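You operate a simulated robot arm through the tools that you are given. There is no shell and no other tool. Be economical: measure what you need, move in short steps, check, and stop when the job is done.

You run a simulated two-armed robot. Do the job below in one go: nothing can be reset, and whatever is moved stays where it is left.

JOB
Pick up the blue duct with one hand, pass it to the other hand and put it on the top of the pallet stack. Set down upright: blue duct.

Only the result counts: the job must be done as asked and must still hold three seconds after the hand-in. Knocking over, shifting, dropping, spilling or breaking anything else fails it.

ROBOT AND FRAMES
Two 7-joint arms with two-finger parallel grippers on one trunk, on a base that drives. Base frame: it is fixed to the floor where the robot stands at the start and does not move with it; the origin is under the middle of the robot, x ahead of it, y to its left, z up. Units: mm, degrees, N and s.
The left shoulder is at the start at [50, 187, 960], the right one opposite. With the tool pointing down near the work surface each hand reaches from about 100 to 640 mm from the robot's upright axis, wherever it stands, measured 20 degrees to its own side. Places, roughly: blue duct (8x9x20 cm) [500, 0, 600]; top of the pallet stack [800, -3700, 600]. Payload 3.43 kg a hand.
Tool frame (each hand has its own): the origin (TCP) lies between the finger pads and is the grasp point; the fingertips stand 30 mm ahead of it; z points along the fingers, y is the line along which they close. Largest opening 94 mm; finger width 28, thickness 10; the body of the gripper, 50 by 96 mm, starts 55 mm behind the TCP.
Orientation is that of the tool frame in the base frame, as a unit quaternion [w, x, y, z]. With the fingers straight down and closing along the base's y, the tool's x points along the base's -x, its y along +y and its z along -z.

CONTROLS
- The arms move only by the tool send_rows. It takes "left_rows", "right_rows" or both (then of equal length, played together; a hand with none holds still); each is a list of rows, each an object (a shift or turn left out is 0, a gripper value left out holds the last) with "slide": the shift along the base's x, y, z in m, a list of three; "rotation": the turn, a rotation vector about the base's x, y, z in rad, a list of three; "claw": the closure in counts, from 0 (fully open) to 255 (shut). In form: [{"slide": [dx, dy, dz], "rotation": [wx, wy, wz], "claw": claw}, ...]. A call has 1 to 10 rows; each row shifts and turns the commanded pose from where the row before left it. A row lasts 0.2 s, in which the tool goes at most 50 mm and 8.6 degrees; a call with a longer step from one row to the next is refused whole, and so is a gripper value outside its range. A pose out of reach is approached as far as the arm can. The call stops where the force on the tool passes 40 N (or 10 N more than at its start, if that is more) or the arm is blocked; 0.2 s more then pass. The fingers move at their own pace (about 153 mm/s each) and stop on an object; they squeeze with about 42 N. The grip force told is the motor's: it shows also when the fingers shut on nothing. Time passes only in rows, and 0.2 s behind the last, so rows that do not move let the fingers close. It gives the time, the measured TCP pose, the force on the tool (base axes), the opening and the grip force at its end, in the units of the frame above (readings bear some noise), with the torque about the TCP (base axes, N m) and any sound that the robot's microphone picked up.
- Cameras (640 x 400 px; columns grow to the right, rows downward): "scene" is now at [138.1, 3.7, 1124]; the picture's right is [0.03, -1.00, 0.00], its down [-0.62, -0.02, -0.78] and it looks along [0.78, 0.02, -0.62] (base axes); focal length 282 px, centre (320, 200). "left" rides on the left gripper at [76, -14, -103] in its tool frame; the picture's right is [0.18, 0.98, 0.00], its down [-0.75, 0.14, -0.64] and it looks along [-0.63, 0.12, 0.77] (tool axes); focal length 243 px, centre (320, 200). "right" rides on the right gripper at [76, 14, -103] in its tool frame; the picture's right is [-0.18, 0.98, 0.00], its down [-0.75, -0.14, -0.64] and it looks along [-0.63, -0.12, 0.77] (tool axes); focal length 243 px, centre (320, 200). There is no depth. A picture from a camera that has moved, and an enlarged one, comes with that camera's place and axes in the base frame and with its lens. The place of the scene camera against the robot may be out by one fixed shift of up to 12 mm in any direction.
- capture(camera): a new picture of that camera. No time passes.
- move_column(by): slides the trunk up (or, below 0, down) by that many mm; the arms and the scene camera ride with it, the base frame stays. It gives what a move gives, with no picture.
- drive_base(legs): drives the robot by 1 to 6 legs, each [ahead, left, turn to the left] in mm, mm and degrees, along the robot's own axes; the way and the turn of a leg run together, so that a leg with both is an arc; at most 1500 mm and 180 degrees a leg. The arms and the cameras ride along, it lands a little off, and it stops where it bumps. It gives what a move gives.
- pan_tilt(pan, tilt): turns the head with the scene camera to pan (to the left, within 80 degrees either way) and tilt (down, from -29 to 69), counted from straight ahead of the robot. It gives what a move gives.
- zoom(camera, box): a new picture of the part [left, top, right, bottom] of that camera's present view, enlarged. No time passes.
- hand_in(): hands the job in; it is judged then, once.

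Go step by step. Nothing tells you exact positions but the pictures and the camera data: compare them with the known pose of the tool, close in by small moves and look again before you grip or let go. The budget is 120 turns and 92 pictures, counting those below and the enlarged ones. Unless the task says otherwise, let go and move clear before handing in, and close with one line.

The tools are called after "Request:" by a JSON object that holds its "op" and its "data". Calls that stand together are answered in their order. send_rows: Moves the arms, as the interface text tells. Its arguments: {"type":"object","properties":{"left_rows":{"type":"array","items":{"type":"object","properties":{"slide":{"type":"array","items":{"type":"number"}},"rotation":{"type":"array","items":{"type":"number"}},"claw":{"type":"number"}}}},"right_rows":{"type":"array","items":{"type":"object","properties":{"slide":{"type":"array","items":{"type":"number"}},"rotation":{"type":"array","items":{"type":"number"}},"claw":{"type":"number"}}}}},"required":[]} The other tools are called the same way: move_column (by) slides the trunk up or down; drive_base (legs) drives the base; pan_tilt (pan, tilt) turns the head that bears the scene camera; capture (camera) takes a picture; zoom (camera, box) takes an enlarged picture of a part of a camera's view; hand_in () hands the job in.

At the start:

```text
time: 0.0
left_position: [521.1, 230.6, 855.8]
left_orientation: [-0.001, 0.0, 1.0, 0.0]
left_force: [-0.3, -0.4, -0.1]
left_wrist_torque: [0.02, -0.02, -0.02]
left_grip_width: 94.1
left_grip_force: 0.1
right_position: [519.2, -205.7, 854.8]
right_orientation: [0.0, -0.001, 1.0, 0.0]
right_force: [-0.9, 0.0, -0.2]
right_wrist_torque: [0.04, -0.01, 0.0]
right_grip_width: 94.2
right_grip_force: 0.1
trunk travel left (down, up): [-175.0, 257.0]
robot x, y, heading: [3.5, -0.0, 0.2]
head pan, tilt: [1.5, 38.5]
```

scene: 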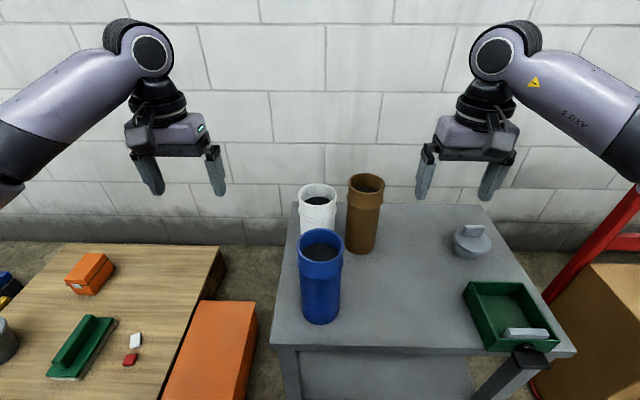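
right: 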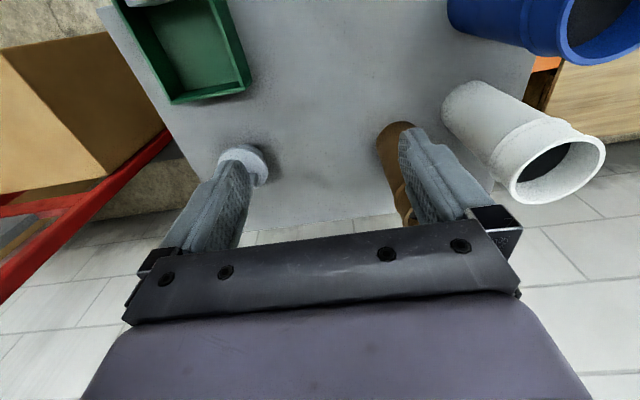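
left: 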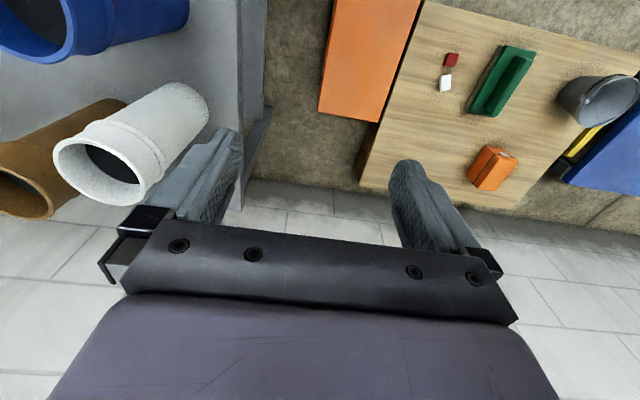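

I see the blue duct near (480, 10) at the front edge of the grey table, with a white and a brown pipe just behind it. I'll look closer at it and then look to the right for the pallet stack.

Request:
{"op": "zoom", "data": {"camera": "scene", "box": [240, 160, 400, 360]}}

Request:
{"op": "pan_tilt", "data": {"pan": -75, "tilt": 15}}

Request:
{"op": "capture", "data": {"camera": "scene"}}

```text
2.00 times, centred on (320, 260) of scene
camera zoom: at [138.1, 3.7, 1124.0], right [0.03, -1.0, 0.0], down [-0.62, -0.02, -0.78], along [0.78, 0.02, -0.62], focal length 564 px, centre (320, 80)
```

zoom: 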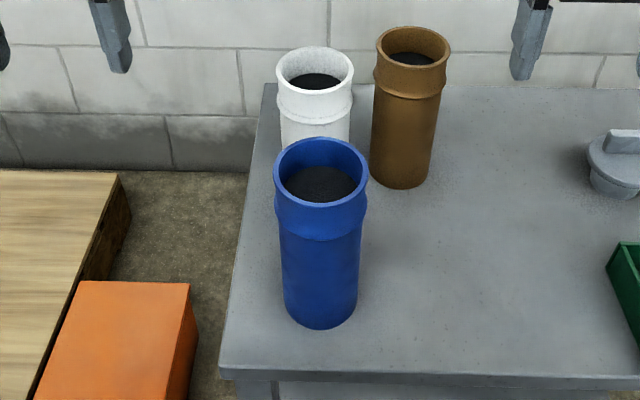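

```text
time: 1.5
left_position: [520.3, 232.5, 857.0]
left_orientation: [0.0, 0.0, 1.0, 0.0]
left_force: [-0.5, -0.2, 0.6]
left_wrist_torque: [0.0, 0.04, 0.02]
left_grip_width: 94.0
left_grip_force: 0.1
right_position: [519.1, -204.8, 855.2]
right_orientation: [0.0, 0.0, 1.0, 0.0]
right_force: [-0.5, 0.5, 1.0]
right_wrist_torque: [0.0, 0.0, 0.04]
right_grip_width: 94.0
right_grip_force: 0.0
trunk travel left (down, up): [-175.0, 257.0]
robot x, y, heading: [1.2, 0.3, 0.0]
head pan, tilt: [-75.0, 15.0]
```

```text
87 pictures are left
camera scene: at [76.3, -88.8, 1161.3], right [-0.97, -0.26, 0.0], down [-0.07, 0.25, -0.97], along [0.25, -0.93, -0.26], focal length 282 px, centre (320, 200)
```

scene: 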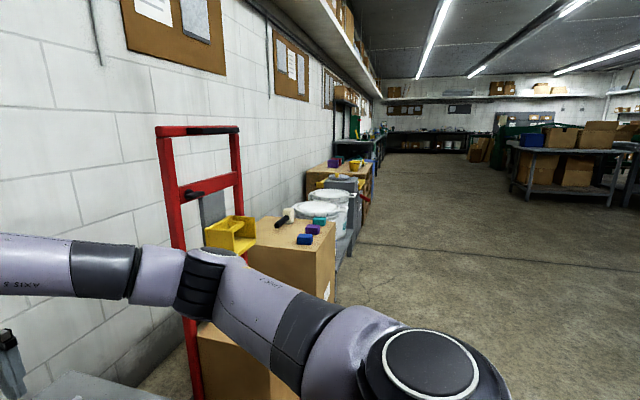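

The duct is about 80 mm across with a wider collar at the top. I'll turn both hands to point inward, with their cameras on top. The left hand will pick low on the body and the right will take it higher up.

Request:
{"op": "send_rows", "data": {"left_rows": [{"rotation": [0, 0, 0.149]}, {"rotation": [0, 0, 0.149]}, {"rotation": [0, 0, 0.149]}, {"rotation": [0, 0, 0.149]}, {"rotation": [0, 0, 0.149]}, {"rotation": [0, 0, 0.149]}, {"rotation": [0, 0, 0.149]}, {"rotation": [0, 0, 0.149]}, {"rotation": [0, 0, 0.149]}, {"rotation": [0, 0, 0.149]}], "right_rows": [{"rotation": [0, 0, -0.149]}, {"rotation": [0, 0, -0.149]}, {"rotation": [0, 0, -0.149]}, {"rotation": [0, 0, -0.149]}, {"rotation": [0, 0, -0.149]}, {"rotation": [0, 0, -0.149]}, {"rotation": [0, 0, -0.149]}, {"rotation": [0, 0, -0.149]}, {"rotation": [0, 0, -0.149]}, {"rotation": [0, 0, -0.149]}]}}

Request:
{"op": "send_rows", "data": {"left_rows": [{"rotation": [0, 0, 0.081]}, {"rotation": [-0.149, 0, 0]}, {"rotation": [-0.149, 0, 0]}, {"rotation": [-0.149, 0, 0]}, {"rotation": [-0.149, 0, 0]}, {"rotation": [-0.149, 0, 0]}, {"rotation": [-0.149, 0, 0]}, {"rotation": [-0.149, 0, 0]}, {"rotation": [-0.149, 0, 0]}, {"rotation": [-0.149, 0, 0]}], "right_rows": [{"rotation": [0, 0, -0.081]}, {"rotation": [0.149, 0, 0]}, {"rotation": [0.149, 0, 0]}, {"rotation": [0.149, 0, 0]}, {"rotation": [0.149, 0, 0]}, {"rotation": [0.149, 0, 0]}, {"rotation": [0.149, 0, 0]}, {"rotation": [0.149, 0, 0]}, {"rotation": [0.149, 0, 0]}, {"rotation": [0.149, 0, 0]}]}}

Request:
{"op": "pan_tilt", "data": {"pan": 0, "tilt": 38}}

Request:
{"op": "capture", "data": {"camera": "scene"}}

Request:
{"op": "capture", "data": {"camera": "left"}}

```text
time: 3.7
left_position: [519.4, 233.1, 856.0]
left_orientation: [-0.001, -0.679, 0.734, 0.0]
left_force: [0.1, 0.1, -0.4]
left_wrist_torque: [0.01, 0.01, 0.0]
left_grip_width: 94.1
left_grip_force: 0.1
right_position: [519.1, -204.4, 855.5]
right_orientation: [0.0, 0.68, 0.734, 0.0]
right_force: [-0.2, 1.1, -0.5]
right_wrist_torque: [-0.01, 0.0, 0.01]
right_grip_width: 94.0
right_grip_force: 0.0
trunk travel left (down, up): [-175.0, 257.0]
robot x, y, heading: [3.9, 5.3, -0.1]
head pan, tilt: [-75.0, 15.0]
```

```text
time: 5.9
left_position: [518.4, 230.7, 854.7]
left_orientation: [0.44, 0.554, -0.553, 0.44]
left_force: [-0.5, 0.3, 0.2]
left_wrist_torque: [0.0, 0.02, 0.02]
left_grip_width: 94.0
left_grip_force: 0.0
right_position: [520.2, -205.1, 855.2]
right_orientation: [-0.44, 0.554, 0.552, 0.441]
right_force: [-0.9, 0.0, 0.1]
right_wrist_torque: [-0.03, 0.01, -0.01]
right_grip_width: 94.0
right_grip_force: 0.1
trunk travel left (down, up): [-175.0, 257.0]
robot x, y, heading: [-0.8, 0.6, -0.1]
head pan, tilt: [-75.0, 15.0]
```

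```text
time: 7.4
left_position: [518.9, 230.7, 854.9]
left_orientation: [0.439, 0.555, -0.554, 0.439]
left_force: [1.0, 0.8, 0.7]
left_wrist_torque: [0.01, -0.01, 0.0]
left_grip_width: 93.8
left_grip_force: 0.0
right_position: [520.0, -205.6, 855.3]
right_orientation: [-0.439, 0.555, 0.553, 0.44]
right_force: [0.3, 0.7, 0.9]
right_wrist_torque: [0.01, 0.01, 0.0]
right_grip_width: 94.0
right_grip_force: 0.0
trunk travel left (down, up): [-175.0, 257.0]
robot x, y, heading: [1.5, -2.1, 0.2]
head pan, tilt: [0.0, 38.0]
```

```text
86 pictures are left
camera scene: at [138.4, 1.3, 1124.8], right [0.0, -1.0, 0.0], down [-0.62, 0.0, -0.79], along [0.79, 0.0, -0.62], focal length 282 px, centre (320, 200)
```

scene: 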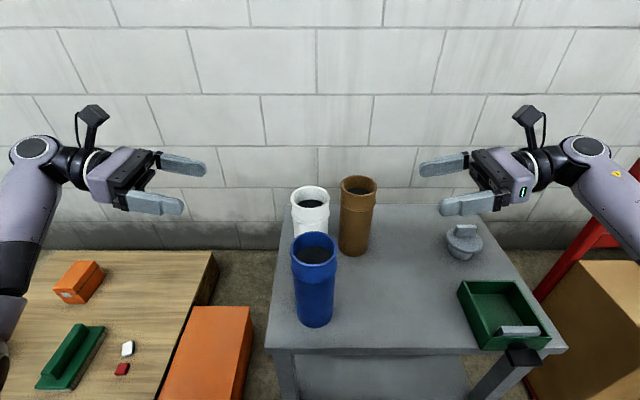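

```text
85 pictures are left
camera left: at [536.0, 315.3, 953.7], right [-0.98, -0.04, 0.18], down [-0.14, 0.8, -0.59], along [-0.12, -0.6, -0.79], focal length 243 px, centre (320, 200)
```

left: 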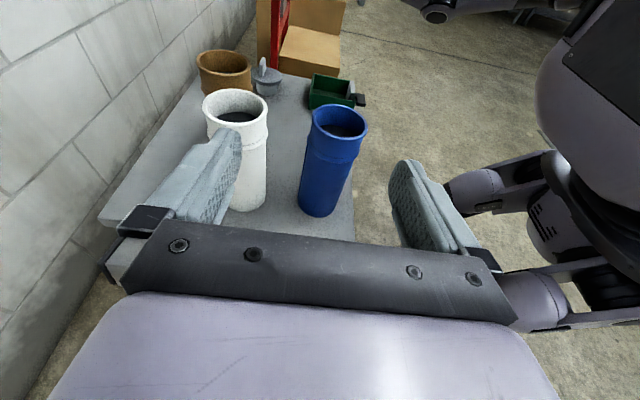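

The duct axis is at about (480, 14), and the wooden table is far lower at z≈110, so the left side is clear. I'll lower the left hand beside the duct at mid-body height.

Request:
{"op": "send_rows", "data": {"left_rows": [{"slide": [-0.0065, -0.016, -0.039], "claw": 0}, {"slide": [-0.0065, -0.016, -0.039]}, {"slide": [-0.0065, -0.016, -0.039]}, {"slide": [-0.0065, -0.016, -0.039]}, {"slide": [-0.0065, -0.016, -0.039]}, {"slide": [-0.0065, -0.016, -0.039]}]}}

Request:
{"op": "capture", "data": {"camera": "scene"}}

Request:
{"op": "capture", "data": {"camera": "left"}}

```text
time: 8.8
left_position: [480.0, 136.3, 622.0]
left_orientation: [0.44, 0.554, -0.553, 0.44]
left_force: [0.6, -0.4, -0.2]
left_wrist_torque: [0.02, 0.02, -0.01]
left_grip_width: 94.0
left_grip_force: 0.0
right_position: [519.5, -206.1, 855.7]
right_orientation: [-0.44, 0.554, 0.554, 0.439]
right_force: [0.8, 0.4, 0.3]
right_wrist_torque: [0.0, 0.03, 0.0]
right_grip_width: 93.9
right_grip_force: 0.0
trunk travel left (down, up): [-175.0, 257.0]
robot x, y, heading: [0.1, 3.5, 0.0]
head pan, tilt: [0.0, 38.0]
```

```text
84 pictures are left
camera scene: at [138.4, 1.4, 1124.8], right [0.0, -1.0, 0.0], down [-0.62, 0.0, -0.79], along [0.79, 0.0, -0.62], focal length 282 px, centre (320, 200)
```

scene: 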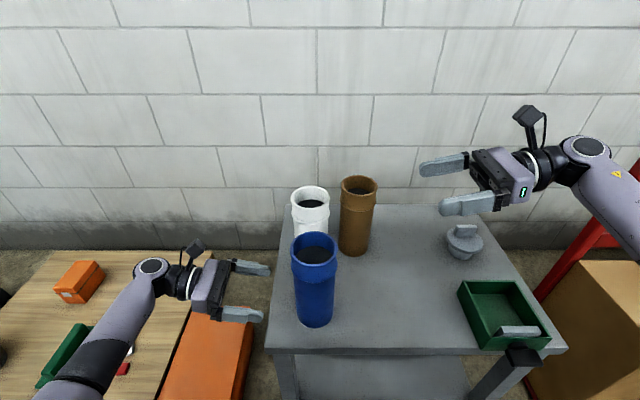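

```text
83 pictures are left
camera left: at [496.2, 220.0, 719.5], right [-0.98, -0.04, 0.18], down [-0.14, 0.8, -0.59], along [-0.12, -0.6, -0.79], focal length 243 px, centre (320, 200)
```

left: 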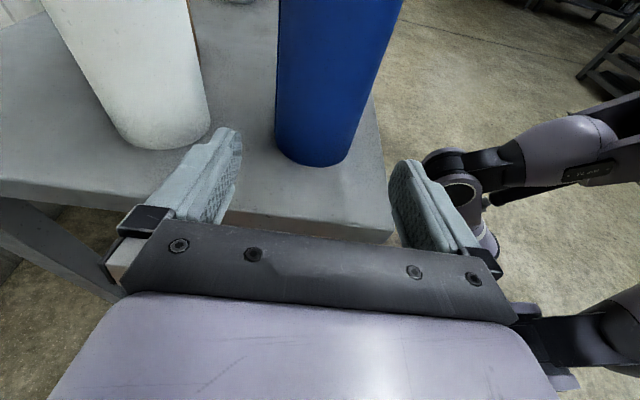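

The blue duct's base is at x≈480 and y≈12, centred between the fingers. I'll slide in toward it.

Request:
{"op": "send_rows", "data": {"left_rows": [{"slide": [0, -0.03, 0]}, {"slide": [0, -0.03, 0]}, {"slide": [0, -0.03, 0]}, {"slide": [0, -0.024, 0]}]}}

Request:
{"op": "capture", "data": {"camera": "left"}}

Request:
{"op": "zoom", "data": {"camera": "scene", "box": [220, 200, 380, 350]}}

```text
time: 9.8
left_position: [481.9, 23.3, 622.4]
left_orientation: [0.439, 0.555, -0.554, 0.439]
left_force: [-0.7, -0.4, -0.2]
left_wrist_torque: [-0.02, 0.0, 0.0]
left_grip_width: 94.1
left_grip_force: 0.0
right_position: [519.9, -206.1, 855.2]
right_orientation: [-0.44, 0.554, 0.554, 0.439]
right_force: [0.5, -0.5, 0.2]
right_wrist_torque: [-0.03, 0.0, 0.01]
right_grip_width: 94.1
right_grip_force: 0.1
trunk travel left (down, up): [-175.0, 257.0]
robot x, y, heading: [0.6, 1.1, 0.2]
head pan, tilt: [0.0, 38.0]
```

```text
82 pictures are left
camera left: at [497.1, 106.3, 719.0], right [-0.98, -0.04, 0.18], down [-0.14, 0.8, -0.59], along [-0.12, -0.6, -0.79], focal length 243 px, centre (320, 200)
```

left: 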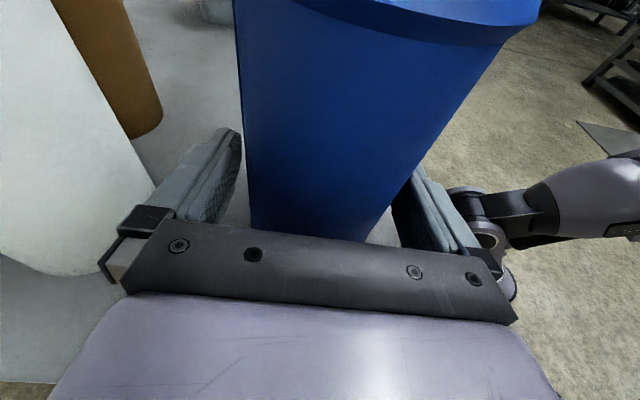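

```text
2.67 times, centred on (300, 275) of scene
camera zoom: at [138.4, 1.4, 1124.8], right [0.0, -1.0, 0.0], down [-0.62, 0.0, -0.79], along [0.79, 0.0, -0.62], focal length 752 px, centre (373, 0)
```

zoom: 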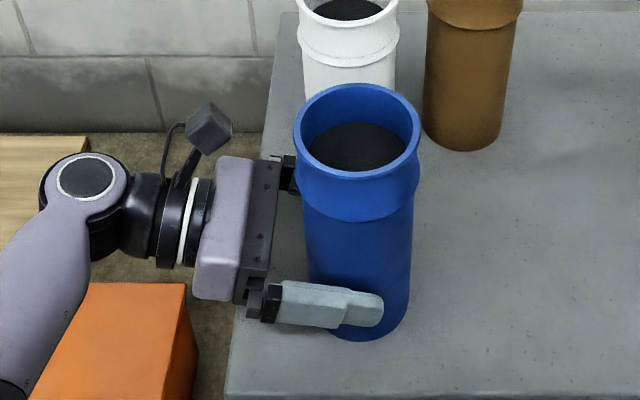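

The fingers straddle the body just past the axis, so I'm closing the left hand.

Request:
{"op": "send_rows", "data": {"left_rows": [{"slide": [0, -0.004, 0], "claw": 255}, {"claw": 255}, {"claw": 255}, {"claw": 255}]}}

Request:
{"op": "send_rows", "data": {"left_rows": [{"slide": [0, 0, 0.02]}, {"slide": [0, 0, 0.03]}, {"slide": [0, 0, 0.04]}, {"slide": [0, 0, 0.04]}, {"slide": [0, 0, 0.02]}]}}

Request:
{"op": "capture", "data": {"camera": "scene"}}

Request:
{"op": "capture", "data": {"camera": "right"}}

```text
time: 10.8
left_position: [480.9, 18.0, 621.7]
left_orientation: [0.44, 0.554, -0.553, 0.44]
left_force: [-0.9, 0.0, 0.4]
left_wrist_torque: [0.05, -0.04, -0.02]
left_grip_width: 79.9
left_grip_force: 41.7
right_position: [520.0, -206.1, 855.3]
right_orientation: [-0.44, 0.554, 0.554, 0.439]
right_force: [-0.4, 0.3, 1.3]
right_wrist_torque: [-0.01, -0.04, 0.03]
right_grip_width: 94.0
right_grip_force: 0.1
trunk travel left (down, up): [-175.0, 257.0]
robot x, y, heading: [1.5, -3.2, -0.3]
head pan, tilt: [0.0, 38.0]
```

```text
time: 12.0
left_position: [480.2, 16.2, 771.7]
left_orientation: [0.44, 0.555, -0.553, 0.439]
left_force: [0.6, -0.5, -3.8]
left_wrist_torque: [0.02, 0.03, -0.01]
left_grip_width: 80.0
left_grip_force: 42.1
right_position: [520.1, -205.8, 854.6]
right_orientation: [-0.44, 0.553, 0.554, 0.44]
right_force: [0.2, -0.2, -0.1]
right_wrist_torque: [0.0, -0.02, 0.02]
right_grip_width: 93.9
right_grip_force: 0.1
trunk travel left (down, up): [-175.0, 257.0]
robot x, y, heading: [1.9, -2.0, -0.0]
head pan, tilt: [0.0, 38.0]
```

```text
80 pictures are left
camera scene: at [138.6, 1.4, 1124.7], right [0.0, -1.0, 0.0], down [-0.62, 0.0, -0.79], along [0.79, 0.0, -0.62], focal length 282 px, centre (320, 200)
```

scene: 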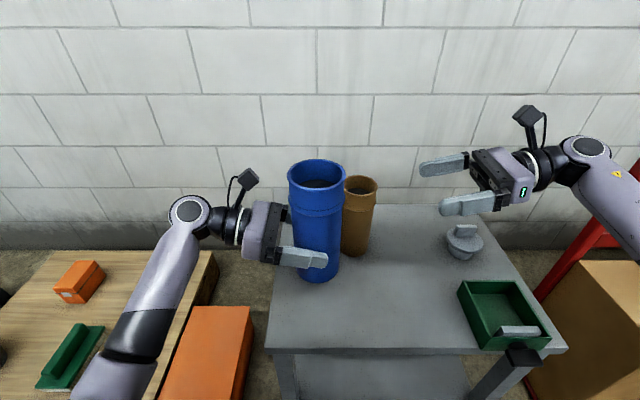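

```text
79 pictures are left
camera right: at [533.6, -287.6, 952.7], right [0.98, -0.04, -0.18], down [-0.14, -0.8, -0.59], along [-0.12, 0.6, -0.79], focal length 243 px, centre (320, 200)
```

right: 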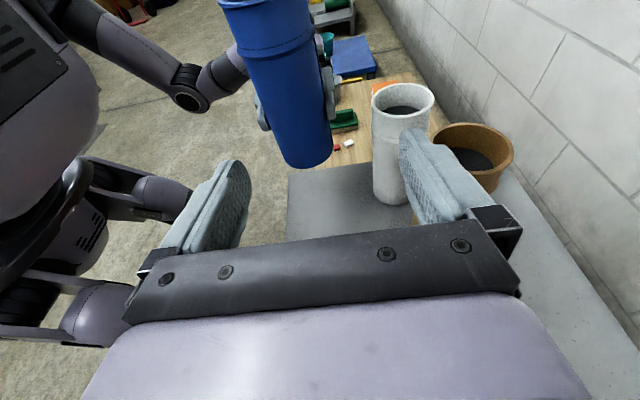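

The left hand holds the duct (about 0.4 kg) with its bottom near z=700. I'll bring the right hand to its right side, about 50 mm above the left grip.

Request:
{"op": "send_rows", "data": {"right_rows": [{"slide": [-0.0132, 0.029, -0.0105], "claw": 0}, {"slide": [-0.0132, 0.029, -0.0105]}, {"slide": [-0.0132, 0.029, -0.0105]}]}}

Request:
{"op": "capture", "data": {"camera": "right"}}

```text
time: 12.8
left_position: [482.0, 17.3, 772.7]
left_orientation: [0.439, 0.555, -0.554, 0.439]
left_force: [0.6, 0.2, -2.9]
left_wrist_torque: [0.1, -0.01, 0.01]
left_grip_width: 79.8
left_grip_force: 42.0
right_position: [477.2, -117.8, 824.4]
right_orientation: [-0.439, 0.555, 0.553, 0.44]
right_force: [0.5, -0.1, 0.0]
right_wrist_torque: [0.01, -0.01, -0.01]
right_grip_width: 94.1
right_grip_force: 0.1
trunk travel left (down, up): [-175.0, 257.0]
robot x, y, heading: [-0.9, 0.8, -0.1]
head pan, tilt: [0.0, 38.0]
```

```text
78 pictures are left
camera right: at [491.1, -200.4, 922.3], right [0.98, -0.04, -0.18], down [-0.14, -0.8, -0.59], along [-0.12, 0.6, -0.79], focal length 243 px, centre (320, 200)
```

right: 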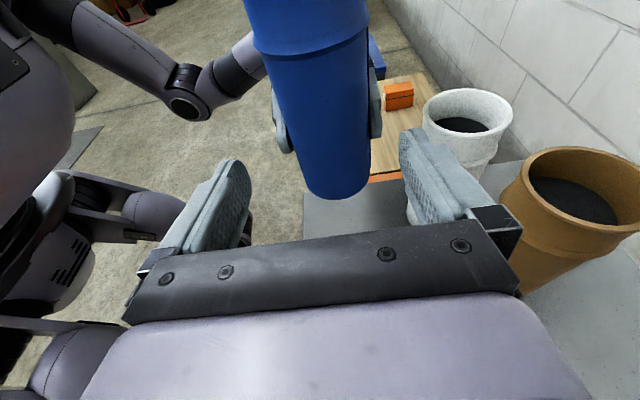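

The duct is centred between the right fingers (x≈479). I'll slide the right hand in.

Request:
{"op": "send_rows", "data": {"right_rows": [{"slide": [0.0005, 0.03, 0]}, {"slide": [0.0005, 0.03, 0]}, {"slide": [0, 0.03, 0]}, {"slide": [0, 0.03, 0]}]}}

Request:
{"op": "capture", "data": {"camera": "right"}}

Request:
{"op": "zoom", "data": {"camera": "scene", "box": [220, 130, 420, 300]}}

```text
time: 13.8
left_position: [481.4, 16.3, 773.3]
left_orientation: [0.441, 0.554, -0.554, 0.439]
left_force: [0.4, 0.3, -3.0]
left_wrist_torque: [0.06, 0.0, 0.03]
left_grip_width: 79.4
left_grip_force: 41.7
right_position: [480.1, 1.7, 822.7]
right_orientation: [-0.439, 0.554, 0.554, 0.439]
right_force: [0.3, 0.0, -0.5]
right_wrist_torque: [-0.04, 0.01, 0.02]
right_grip_width: 94.1
right_grip_force: 0.0
trunk travel left (down, up): [-175.0, 257.0]
robot x, y, heading: [3.2, 2.9, -0.2]
head pan, tilt: [0.0, 38.0]
```

```text
77 pictures are left
camera right: at [494.3, -79.8, 920.8], right [0.98, -0.04, -0.18], down [-0.14, -0.8, -0.59], along [-0.12, 0.6, -0.79], focal length 243 px, centre (320, 200)
```

right: 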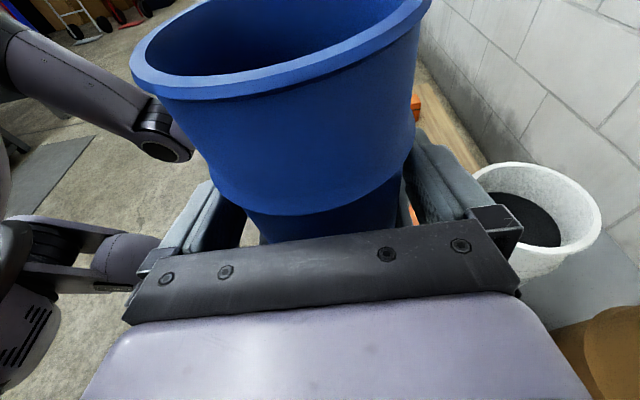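

```text
2.35 times, centred on (320, 215) of scene
camera zoom: at [138.6, 1.4, 1124.7], right [0.0, -1.0, 0.0], down [-0.62, 0.0, -0.79], along [0.79, 0.0, -0.62], focal length 663 px, centre (320, 165)
```

zoom: 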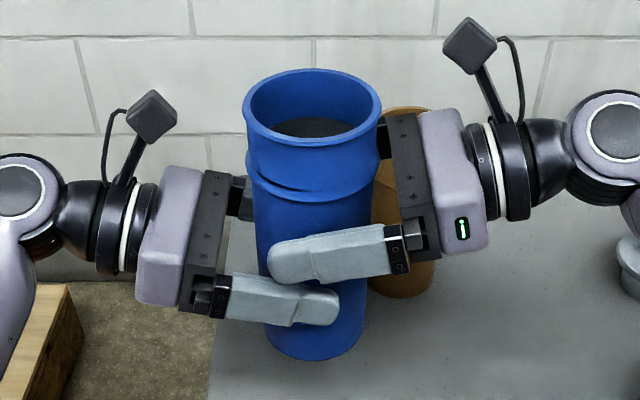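

The right hand straddles the duct, with only about 10 mm between the two sets of fingers vertically. I'll raise the right a little, then close it.

Request:
{"op": "send_rows", "data": {"right_rows": [{"slide": [0, 0, 0.006]}, {"claw": 255}, {"claw": 255}, {"claw": 255}, {"claw": 255}]}}

Request:
{"op": "zoom", "data": {"camera": "scene", "box": [220, 130, 420, 300]}}

```text
time: 15.0
left_position: [480.9, 17.1, 772.8]
left_orientation: [0.44, 0.554, -0.553, 0.44]
left_force: [-2.5, -3.1, -1.3]
left_wrist_torque: [0.14, -0.14, 0.05]
left_grip_width: 79.8
left_grip_force: 42.3
right_position: [481.0, 2.0, 829.8]
right_orientation: [-0.44, 0.554, 0.554, 0.439]
right_force: [3.3, 2.4, -0.1]
right_wrist_torque: [0.02, -0.06, -0.16]
right_grip_width: 83.4
right_grip_force: 41.8
trunk travel left (down, up): [-175.0, 257.0]
robot x, y, heading: [-0.8, -0.6, -0.0]
head pan, tilt: [0.0, 38.0]
```

```text
2.35 times, centred on (320, 215) of scene
camera zoom: at [138.6, 1.4, 1124.7], right [0.0, -1.0, 0.0], down [-0.62, 0.0, -0.79], along [0.79, 0.0, -0.62], focal length 663 px, centre (320, 165)
```

zoom: 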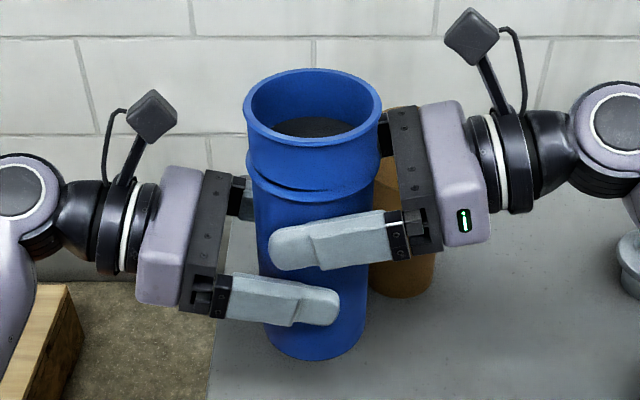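

The right grip reads 83.4 mm instead of 80, so it is probably riding on the collar's bead. I'll open it, lower it 9 mm and regrip on the plain body.

Request:
{"op": "send_rows", "data": {"right_rows": [{"claw": 0}, {"claw": 0}, {"slide": [0, 0, -0.009]}, {"claw": 255}, {"claw": 255}, {"claw": 255}, {"claw": 255}]}}

Request:
{"op": "zoom", "data": {"camera": "scene", "box": [220, 130, 420, 300]}}

```text
time: 16.6
left_position: [481.1, 16.6, 771.5]
left_orientation: [0.439, 0.555, -0.554, 0.439]
left_force: [-4.4, 3.5, -7.0]
left_wrist_torque: [-0.06, -0.53, -0.04]
left_grip_width: 79.5
left_grip_force: 41.7
right_position: [480.4, 2.4, 821.7]
right_orientation: [-0.439, 0.554, 0.553, 0.44]
right_force: [4.2, -3.4, 4.5]
right_wrist_torque: [0.01, 0.34, -0.04]
right_grip_width: 83.5
right_grip_force: 41.8
trunk travel left (down, up): [-175.0, 257.0]
robot x, y, heading: [0.7, -1.0, 0.0]
head pan, tilt: [0.0, 38.0]
```

```text
2.35 times, centred on (320, 215) of scene
camera zoom: at [138.6, 1.4, 1124.7], right [0.0, -1.0, 0.0], down [-0.62, 0.0, -0.79], along [0.79, 0.0, -0.62], focal length 663 px, centre (320, 165)
```

zoom: 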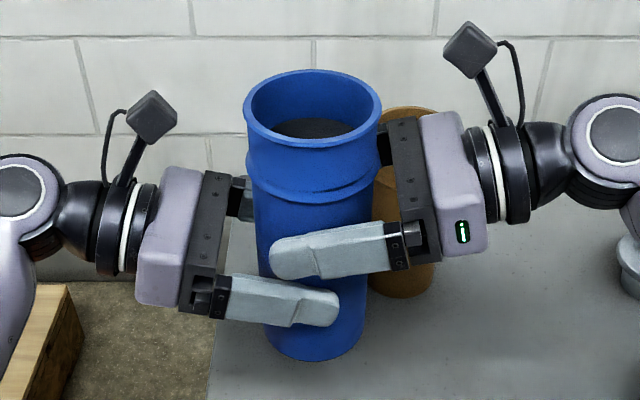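

It reads the same width 9 mm lower, so the body is simply a bit wider there and the grip is sound. I'll open the left hand and pull it back.

Request:
{"op": "send_rows", "data": {"left_rows": [{"claw": 0}, {"claw": 0}, {"claw": 0}]}}

Request:
{"op": "send_rows", "data": {"left_rows": [{"slide": [0, 0.02, 0]}, {"slide": [0, 0.03, 0]}, {"slide": [0, 0.04, 0]}, {"slide": [0, 0.04, 0]}, {"slide": [0, 0.04, 0]}]}}

Request:
{"op": "capture", "data": {"camera": "scene"}}

Request:
{"op": "capture", "data": {"camera": "left"}}

```text
time: 17.4
left_position: [481.2, 16.2, 773.0]
left_orientation: [0.44, 0.554, -0.554, 0.439]
left_force: [-0.2, 0.8, -0.6]
left_wrist_torque: [-0.01, 0.01, -0.01]
left_grip_width: 94.0
left_grip_force: 0.2
right_position: [480.4, 2.1, 819.1]
right_orientation: [-0.44, 0.554, 0.554, 0.439]
right_force: [-0.6, 0.8, 0.3]
right_wrist_torque: [0.0, 0.02, 0.03]
right_grip_width: 83.5
right_grip_force: 42.3
trunk travel left (down, up): [-175.0, 257.0]
robot x, y, heading: [0.7, 0.6, -0.2]
head pan, tilt: [0.0, 38.0]
```

```text
time: 18.6
left_position: [482.1, 188.2, 770.9]
left_orientation: [-0.44, -0.553, 0.554, -0.439]
left_force: [0.2, -0.4, 0.0]
left_wrist_torque: [0.01, 0.01, -0.01]
left_grip_width: 94.1
left_grip_force: 0.1
right_position: [480.4, 1.0, 819.7]
right_orientation: [-0.439, 0.555, 0.553, 0.44]
right_force: [1.5, -0.4, 0.0]
right_wrist_torque: [-0.02, -0.02, -0.01]
right_grip_width: 83.5
right_grip_force: 41.9
trunk travel left (down, up): [-175.0, 257.0]
robot x, y, heading: [0.2, -4.1, -0.1]
head pan, tilt: [0.0, 38.0]
```

```text
73 pictures are left
camera scene: at [138.6, 1.4, 1124.7], right [0.0, -1.0, 0.0], down [-0.62, 0.0, -0.79], along [0.79, 0.0, -0.62], focal length 282 px, centre (320, 200)
```

scene: 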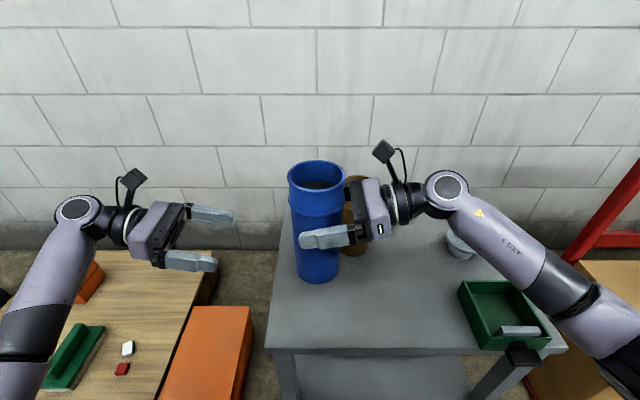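

```text
72 pictures are left
camera left: at [497.7, 272.8, 869.8], right [-0.98, -0.04, 0.18], down [-0.14, 0.8, -0.59], along [-0.12, -0.6, -0.79], focal length 243 px, centre (320, 200)
```

left: 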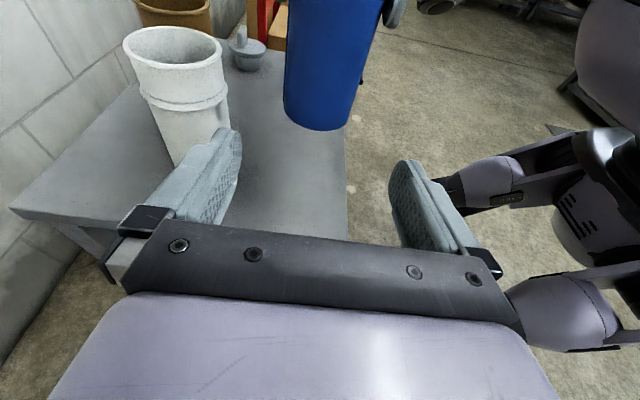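

The right hand alone holds the duct and it stayed upright. I'll lift it, back away from the table, and check the grip before looking at the route.

Request:
{"op": "send_rows", "data": {"right_rows": [{"slide": [0, 0, 0.02]}, {"slide": [0, 0, 0.03]}, {"slide": [-0.01, 0, 0.03]}, {"slide": [-0.02, 0, 0.02]}], "left_rows": [{"slide": [0, 0, 0.02]}, {"slide": [0, 0, 0.03]}, {"slide": [-0.01, 0, 0.03]}, {"slide": [-0.02, 0, 0.02]}]}}

Request:
{"op": "drive_base", "data": {"legs": [[-400, 0, 0]]}}

Request:
{"op": "capture", "data": {"camera": "scene"}}

```text
time: 19.6
left_position: [453.0, 187.5, 872.1]
left_orientation: [-0.441, -0.554, 0.554, -0.439]
left_force: [0.1, -0.4, 0.9]
left_wrist_torque: [-0.04, -0.02, -0.04]
left_grip_width: 94.2
left_grip_force: 0.0
right_position: [451.5, 2.1, 921.8]
right_orientation: [-0.44, 0.555, 0.554, 0.439]
right_force: [0.5, 0.1, -3.1]
right_wrist_torque: [0.0, 0.0, 0.02]
right_grip_width: 83.3
right_grip_force: 42.2
trunk travel left (down, up): [-175.0, 257.0]
robot x, y, heading: [2.6, 0.5, -0.0]
head pan, tilt: [0.0, 38.0]
```

```text
time: 22.0
left_position: [57.7, 190.3, 871.4]
left_orientation: [0.438, 0.556, -0.551, 0.441]
left_force: [0.5, 0.0, 0.0]
left_wrist_torque: [-0.01, -0.01, 0.01]
left_grip_width: 94.2
left_grip_force: 0.1
right_position: [57.9, 4.4, 920.6]
right_orientation: [-0.441, 0.553, 0.556, 0.437]
right_force: [0.5, 1.2, -3.5]
right_wrist_torque: [-0.01, 0.01, -0.01]
right_grip_width: 83.5
right_grip_force: 41.2
trunk travel left (down, up): [-175.0, 257.0]
robot x, y, heading: [-392.0, 1.4, 0.2]
head pan, tilt: [0.0, 38.0]
```

```text
71 pictures are left
camera scene: at [-255.0, 1.0, 1124.7], right [0.01, -1.0, 0.0], down [-0.62, 0.0, -0.79], along [0.79, 0.01, -0.62], focal length 282 px, centre (320, 200)
```

scene: 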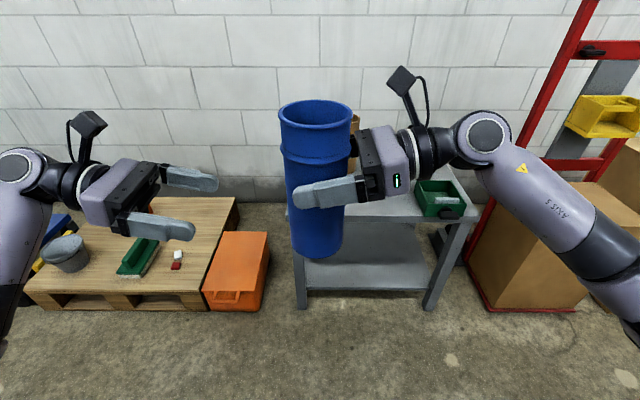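

The duct is held firmly (weight 3.5 N). I'll look right to check the lane and the stack.

Request:
{"op": "pan_tilt", "data": {"pan": -70, "tilt": 12}}

Request:
{"op": "capture", "data": {"camera": "scene"}}

Request:
{"op": "zoom", "data": {"camera": "scene", "box": [200, 120, 360, 220]}}

```text
time: 23.4
left_position: [58.9, 189.8, 871.1]
left_orientation: [0.438, 0.556, -0.552, 0.441]
left_force: [0.3, -0.1, -0.8]
left_wrist_torque: [0.01, 0.02, 0.03]
left_grip_width: 93.9
left_grip_force: 0.0
right_position: [58.7, 4.3, 921.0]
right_orientation: [-0.441, 0.553, 0.556, 0.437]
right_force: [-1.1, 1.0, -3.1]
right_wrist_torque: [0.01, 0.0, 0.0]
right_grip_width: 83.6
right_grip_force: 41.2
trunk travel left (down, up): [-175.0, 257.0]
robot x, y, heading: [-393.0, -1.0, 0.1]
head pan, tilt: [-70.0, 12.0]
```

```text
70 pictures are left
camera scene: at [-308.8, -86.9, 1166.1], right [-0.94, -0.35, 0.0], down [-0.07, 0.2, -0.98], along [0.34, -0.92, -0.21], focal length 282 px, centre (320, 200)
```

scene: 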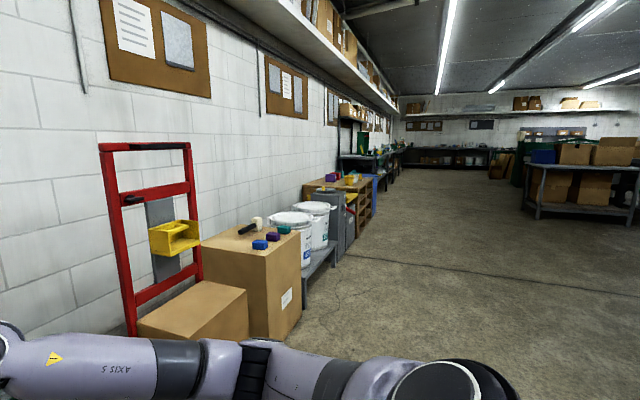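

```text
4.00 times, centred on (280, 170) of scene
camera zoom: at [-308.8, -86.9, 1166.1], right [-0.94, -0.35, 0.0], down [-0.07, 0.2, -0.98], along [0.34, -0.92, -0.21], focal length 1128 px, centre (480, 320)
```

zoom: 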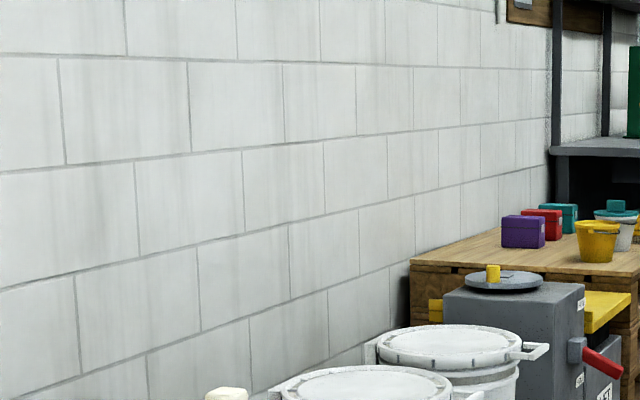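

The stack is the wooden surface with several small items on it, beyond the white buckets. The lane at my x is clear, so I'll strafe right in stages.

Request:
{"op": "drive_base", "data": {"legs": [[0, -1500, 0], [0, -1400, 0]]}}

Request:
{"op": "pan_tilt", "data": {"pan": -40, "tilt": 20}}

Request:
{"op": "capture", "data": {"camera": "scene"}}

```text
time: 37.4
left_position: [104.2, -2700.4, 871.9]
left_orientation: [0.439, 0.555, -0.552, 0.441]
left_force: [0.9, 0.0, -0.6]
left_wrist_torque: [-0.01, 0.0, 0.0]
left_grip_width: 93.9
left_grip_force: 0.0
right_position: [104.3, -2887.7, 920.4]
right_orientation: [-0.44, 0.554, 0.554, 0.439]
right_force: [-0.4, -0.1, -3.6]
right_wrist_torque: [0.0, -0.01, -0.01]
right_grip_width: 83.5
right_grip_force: 41.9
trunk travel left (down, up): [-175.0, 257.0]
robot x, y, heading: [-344.5, -2893.0, 0.3]
head pan, tilt: [-70.0, 12.0]
```

```text
time: 38.4
left_position: [104.0, -2702.3, 871.9]
left_orientation: [0.439, 0.556, -0.552, 0.44]
left_force: [-0.2, -0.7, 0.2]
left_wrist_torque: [-0.04, 0.02, -0.01]
left_grip_width: 93.8
left_grip_force: 0.0
right_position: [104.1, -2887.3, 920.6]
right_orientation: [-0.442, 0.552, 0.555, 0.438]
right_force: [0.3, -0.8, -3.0]
right_wrist_torque: [-0.04, 0.0, 0.02]
right_grip_width: 83.5
right_grip_force: 42.3
trunk travel left (down, up): [-175.0, 257.0]
robot x, y, heading: [-349.0, -2891.4, 0.5]
head pan, tilt: [-40.0, 20.0]
```

```text
68 pictures are left
camera scene: at [-223.7, -2950.2, 1153.2], right [-0.64, -0.77, 0.0], down [-0.26, 0.22, -0.94], along [0.72, -0.6, -0.34], focal length 282 px, centre (320, 200)
```

scene: 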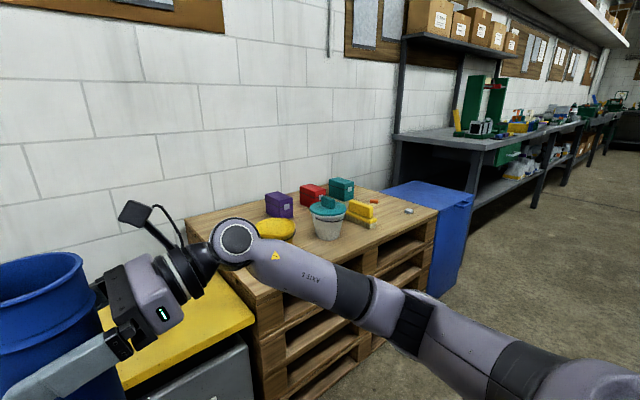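

The pallet stack is ahead to the right, with items mostly at the back. I'll strafe on until I face it.

Request:
{"op": "drive_base", "data": {"legs": [[0, -800, 0]]}}

Request:
{"op": "pan_tilt", "data": {"pan": 0, "tilt": 30}}

Request:
{"op": "capture", "data": {"camera": "scene"}}

Request:
{"op": "capture", "data": {"camera": "left"}}

```text
time: 42.7
left_position: [113.2, -3502.5, 872.1]
left_orientation: [0.436, 0.559, -0.549, 0.443]
left_force: [-0.1, -0.2, -0.7]
left_wrist_torque: [0.0, 0.0, 0.01]
left_grip_width: 93.7
left_grip_force: 0.1
right_position: [114.6, -3688.7, 921.1]
right_orientation: [-0.444, 0.549, 0.559, 0.435]
right_force: [-0.3, 0.4, -2.8]
right_wrist_torque: [-0.05, 0.04, -0.04]
right_grip_width: 83.5
right_grip_force: 42.0
trunk travel left (down, up): [-175.0, 257.0]
robot x, y, heading: [-336.2, -3701.2, 0.9]
head pan, tilt: [-40.0, 20.0]
```

```text
time: 43.8
left_position: [111.2, -3502.2, 871.2]
left_orientation: [0.436, 0.559, -0.548, 0.444]
left_force: [-0.4, -0.4, 0.4]
left_wrist_torque: [0.0, 0.01, 0.0]
left_grip_width: 94.1
left_grip_force: 0.0
right_position: [113.4, -3687.7, 919.7]
right_orientation: [-0.444, 0.549, 0.559, 0.435]
right_force: [0.5, 0.4, -3.3]
right_wrist_torque: [-0.01, -0.03, 0.0]
right_grip_width: 83.6
right_grip_force: 42.5
trunk travel left (down, up): [-175.0, 257.0]
robot x, y, heading: [-335.3, -3700.4, 0.9]
head pan, tilt: [0.0, 30.0]
```

```text
67 pictures are left
camera scene: at [-195.1, -3694.7, 1137.1], right [0.02, -1.0, 0.0], down [-0.5, -0.01, -0.87], along [0.87, 0.01, -0.5], focal length 282 px, centre (320, 200)
```

scene: 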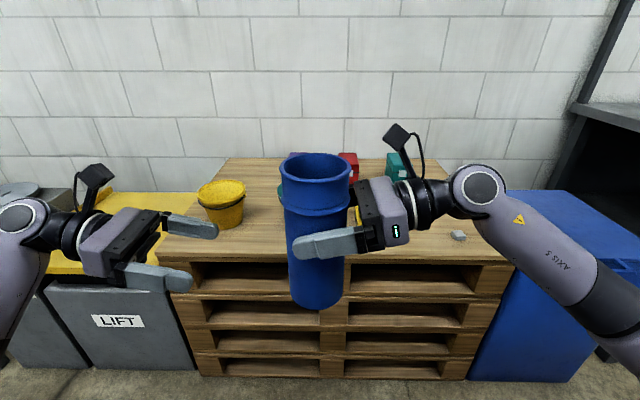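

```text
66 pictures are left
camera left: at [126.1, -3418.9, 969.1], right [-0.98, -0.06, 0.18], down [-0.16, 0.79, -0.59], along [-0.11, -0.61, -0.79], focal length 243 px, centre (320, 200)
```

left: 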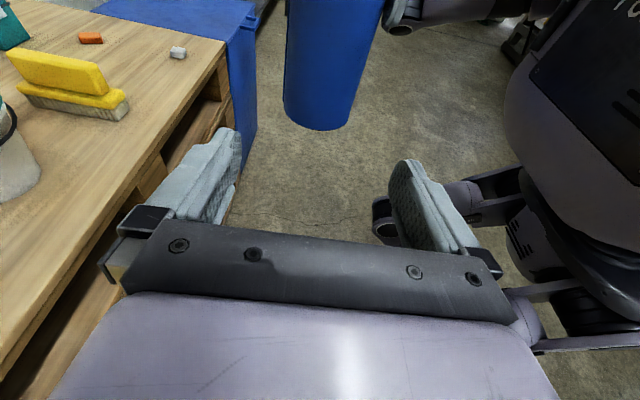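

The stack top is at z≈612, with its front edge at x≈393 and y from -3270 to -4200. The front right part at about (470, -4000) looks free. I'll strafe right to face it and check.

Request:
{"op": "drive_base", "data": {"legs": [[0, -300, 0]]}}

Request:
{"op": "capture", "data": {"camera": "scene"}}

Request:
{"op": "capture", "data": {"camera": "left"}}

Request:
{"op": "capture", "data": {"camera": "right"}}

```text
time: 45.8
left_position: [116.2, -3800.6, 870.6]
left_orientation: [0.435, 0.56, -0.548, 0.444]
left_force: [0.3, 0.1, 0.5]
left_wrist_torque: [0.01, 0.03, 0.01]
left_grip_width: 93.9
left_grip_force: 0.0
right_position: [118.8, -3985.4, 920.7]
right_orientation: [-0.444, 0.549, 0.559, 0.435]
right_force: [-0.2, -0.2, -3.0]
right_wrist_torque: [0.01, 0.0, 0.0]
right_grip_width: 83.4
right_grip_force: 42.6
trunk travel left (down, up): [-175.0, 257.0]
robot x, y, heading: [-334.8, -3994.5, 1.4]
head pan, tilt: [0.0, 30.0]
```

```text
65 pictures are left
camera scene: at [-189.4, -3992.9, 1137.1], right [0.02, -1.0, 0.0], down [-0.5, -0.01, -0.87], along [0.87, 0.02, -0.5], focal length 282 px, centre (320, 200)
```

scene: 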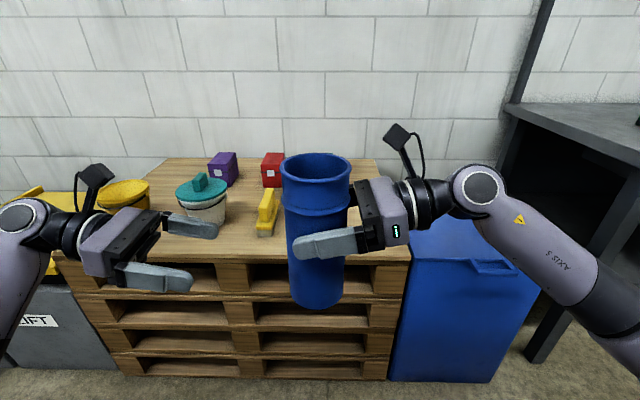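

```text
64 pictures are left
camera left: at [131.2, -3716.5, 969.1], right [-0.98, -0.06, 0.18], down [-0.16, 0.79, -0.59], along [-0.11, -0.61, -0.79], focal length 243 px, centre (320, 200)
```

left: 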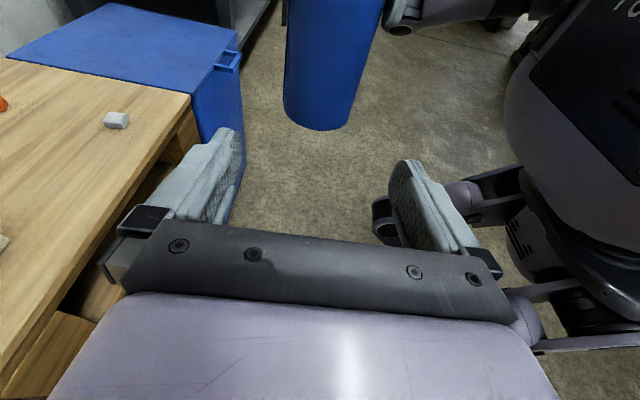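

```text
63 pictures are left
camera right: at [135.3, -4067.9, 1018.4], right [0.98, -0.02, -0.18], down [-0.13, -0.8, -0.59], along [-0.13, 0.6, -0.79], focal length 243 px, centre (320, 200)
```

right: 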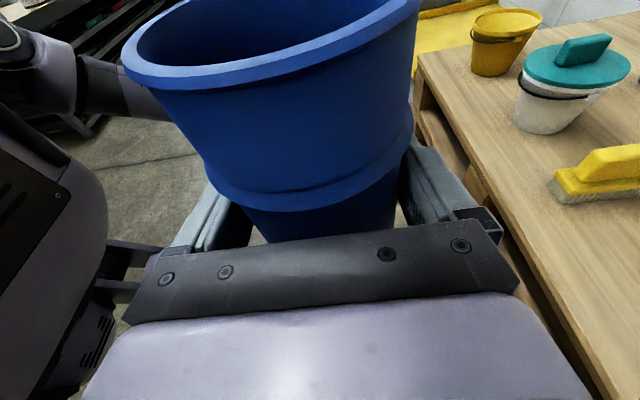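

The target spot around (470, -3970) is clear. The sander is about 150 mm to the left of it, and the small white block is at y≈-4105. I'll drive forward with the duct bottom high at z≈800.

Request:
{"op": "drive_base", "data": {"legs": [[290, 0, -1.4]]}}

Request:
{"op": "capture", "data": {"camera": "scene"}}

Request:
{"op": "capture", "data": {"camera": "left"}}

```text
time: 47.8
left_position: [408.9, -3806.3, 871.5]
left_orientation: [0.44, 0.554, -0.554, 0.439]
left_force: [0.9, 0.0, 0.2]
left_wrist_torque: [0.02, -0.01, -0.02]
left_grip_width: 94.2
left_grip_force: 0.0
right_position: [407.1, -3993.1, 920.7]
right_orientation: [-0.439, 0.555, 0.554, 0.439]
right_force: [1.1, -0.6, -2.6]
right_wrist_torque: [0.01, -0.02, 0.0]
right_grip_width: 83.7
right_grip_force: 42.2
trunk travel left (down, up): [-175.0, 257.0]
robot x, y, heading: [-41.0, -3996.2, -0.0]
head pan, tilt: [0.0, 30.0]
```

```text
62 pictures are left
camera scene: at [98.6, -3992.9, 1137.1], right [0.0, -1.0, 0.0], down [-0.5, 0.0, -0.87], along [0.87, 0.0, -0.5], focal length 282 px, centre (320, 200)
```

scene: 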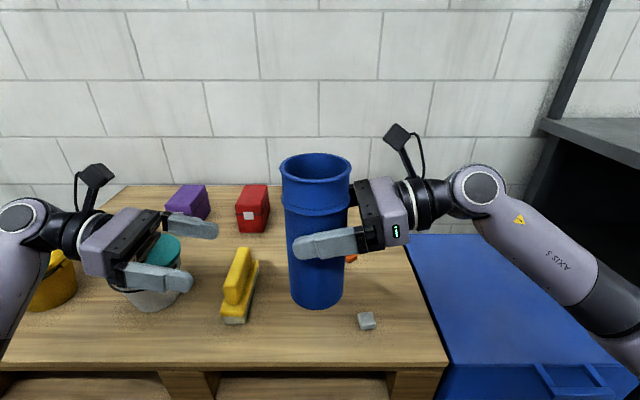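

```text
61 pictures are left
camera left: at [424.7, -3722.7, 969.1], right [-0.98, -0.04, 0.18], down [-0.14, 0.8, -0.59], along [-0.12, -0.6, -0.79], focal length 243 px, centre (320, 200)
```

left: 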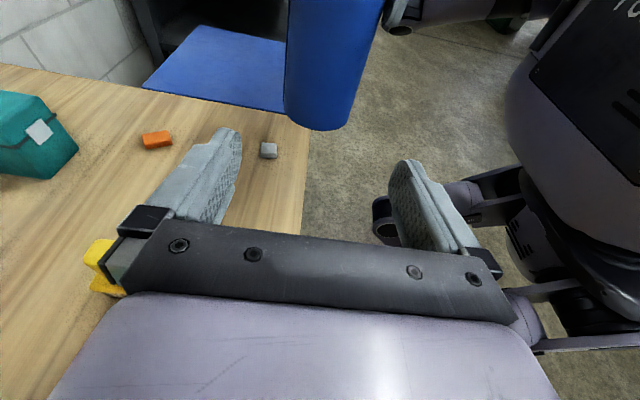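

The landing spot is between the sander (y≈-3814) and the white block (y≈-4092), with the front edge at x≈389. I'll move the duct over (470, -3970) and bring it most of the way down.

Request:
{"op": "send_rows", "data": {"right_rows": [{"slide": [0.032, 0.007, 0]}, {"slide": [0.032, 0.007, 0]}, {"slide": [0, 0, -0.03]}, {"slide": [0, 0, -0.04]}, {"slide": [0, 0, -0.04]}, {"slide": [0, 0, -0.03]}, {"slide": [0, 0, -0.015]}]}}

Request:
{"op": "capture", "data": {"camera": "scene"}}

Request:
{"op": "capture", "data": {"camera": "left"}}

```text
time: 49.4
left_position: [408.3, -3807.0, 871.5]
left_orientation: [0.44, 0.554, -0.553, 0.439]
left_force: [-0.5, -0.1, 0.5]
left_wrist_torque: [-0.01, -0.03, -0.04]
left_grip_width: 93.8
left_grip_force: 0.1
right_position: [472.1, -3977.6, 765.1]
right_orientation: [-0.439, 0.554, 0.554, 0.438]
right_force: [-0.8, -0.2, -2.6]
right_wrist_torque: [-0.01, 0.0, 0.0]
right_grip_width: 83.4
right_grip_force: 42.3
trunk travel left (down, up): [-175.0, 257.0]
robot x, y, heading: [-47.1, -3994.7, 0.1]
head pan, tilt: [0.0, 30.0]
```

```text
60 pictures are left
camera scene: at [98.6, -3992.9, 1137.1], right [0.0, -1.0, 0.0], down [-0.5, 0.0, -0.87], along [0.87, 0.0, -0.5], focal length 282 px, centre (320, 200)
```

scene: 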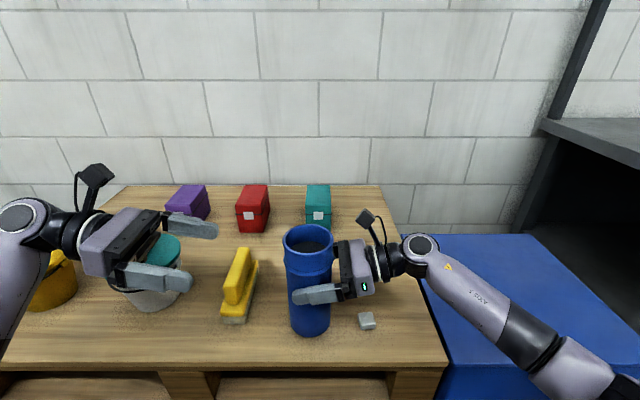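

```text
59 pictures are left
camera left: at [424.7, -3722.7, 969.1], right [-0.98, -0.04, 0.18], down [-0.14, 0.8, -0.59], along [-0.12, -0.6, -0.79], focal length 243 px, centre (320, 200)
```

left: 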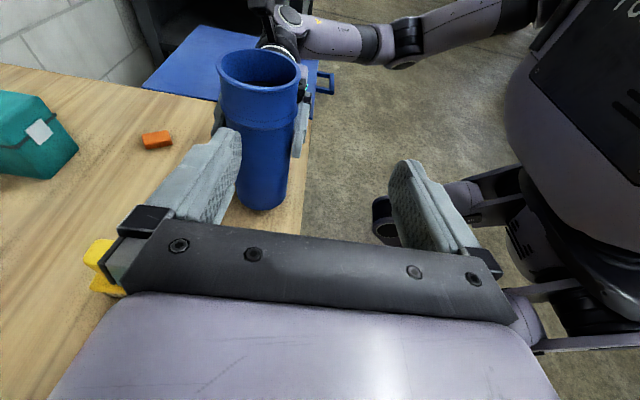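

The duct is upright over clear wood and the hand is clear of the white block. I'll lower it gently until it touches.

Request:
{"op": "send_rows", "data": {"right_rows": [{"slide": [0, 0, -0.01]}, {"slide": [0, 0, -0.01]}, {"slide": [0, 0, -0.004]}]}}

Request:
{"op": "send_rows", "data": {"right_rows": [{"slide": [0, 0, -0.003]}, {"slide": [0, 0, 0]}]}}

Request:
{"op": "send_rows", "data": {"right_rows": [{"slide": [0, 0, -0.003]}, {"slide": [0, 0, 0]}]}}

Request:
{"op": "zoom", "data": {"camera": "scene", "box": [240, 200, 400, 360]}}

```text
time: 50.2
left_position: [409.5, -3807.2, 870.8]
left_orientation: [0.44, 0.554, -0.554, 0.439]
left_force: [-0.6, -0.2, 0.8]
left_wrist_torque: [0.02, -0.01, 0.02]
left_grip_width: 94.3
left_grip_force: 0.1
right_position: [470.7, -3978.6, 741.3]
right_orientation: [-0.44, 0.554, 0.555, 0.438]
right_force: [-0.1, 0.1, -3.4]
right_wrist_torque: [0.0, 0.0, -0.02]
right_grip_width: 83.6
right_grip_force: 42.1
trunk travel left (down, up): [-175.0, 257.0]
robot x, y, heading: [-45.8, -3994.3, 0.1]
head pan, tilt: [0.0, 30.0]
```

```text
time: 50.8
left_position: [409.8, -3807.1, 873.5]
left_orientation: [0.44, 0.554, -0.554, 0.439]
left_force: [-0.6, -0.3, -0.5]
left_wrist_torque: [-0.02, -0.01, -0.02]
left_grip_width: 94.1
left_grip_force: 0.1
right_position: [471.1, -3979.1, 739.7]
right_orientation: [-0.44, 0.554, 0.553, 0.44]
right_force: [-0.7, -0.4, 2.2]
right_wrist_torque: [-0.32, -0.04, -0.04]
right_grip_width: 83.6
right_grip_force: 41.9
trunk travel left (down, up): [-175.0, 257.0]
robot x, y, heading: [-44.3, -3996.6, 0.2]
head pan, tilt: [0.0, 30.0]
```

```text
time: 51.4
left_position: [408.0, -3806.3, 872.1]
left_orientation: [0.439, 0.555, -0.553, 0.44]
left_force: [1.1, 0.7, 0.2]
left_wrist_torque: [0.0, 0.01, 0.05]
left_grip_width: 93.9
left_grip_force: 0.1
right_position: [470.4, -3978.6, 740.1]
right_orientation: [-0.439, 0.553, 0.553, 0.442]
right_force: [-0.4, -4.4, 17.5]
right_wrist_torque: [-0.69, 0.42, 0.18]
right_grip_width: 83.4
right_grip_force: 41.8
trunk travel left (down, up): [-175.0, 257.0]
robot x, y, heading: [-44.7, -3995.7, -0.2]
head pan, tilt: [0.0, 30.0]
```

```text
2.50 times, centred on (320, 280) of scene
camera zoom: at [97.2, -3993.2, 1137.6], right [0.0, -1.0, 0.0], down [-0.5, 0.0, -0.87], along [0.87, 0.0, -0.5], focal length 705 px, centre (320, 0)
```

zoom: 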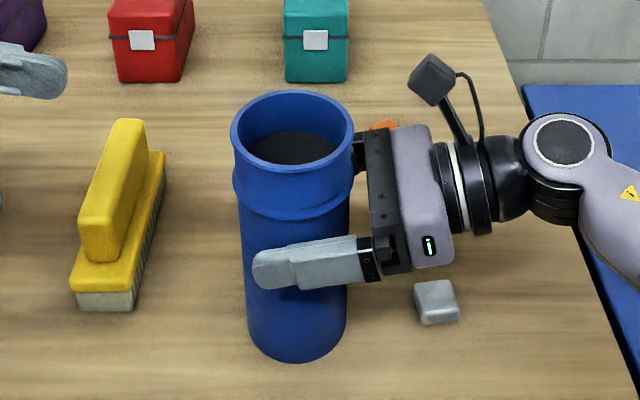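

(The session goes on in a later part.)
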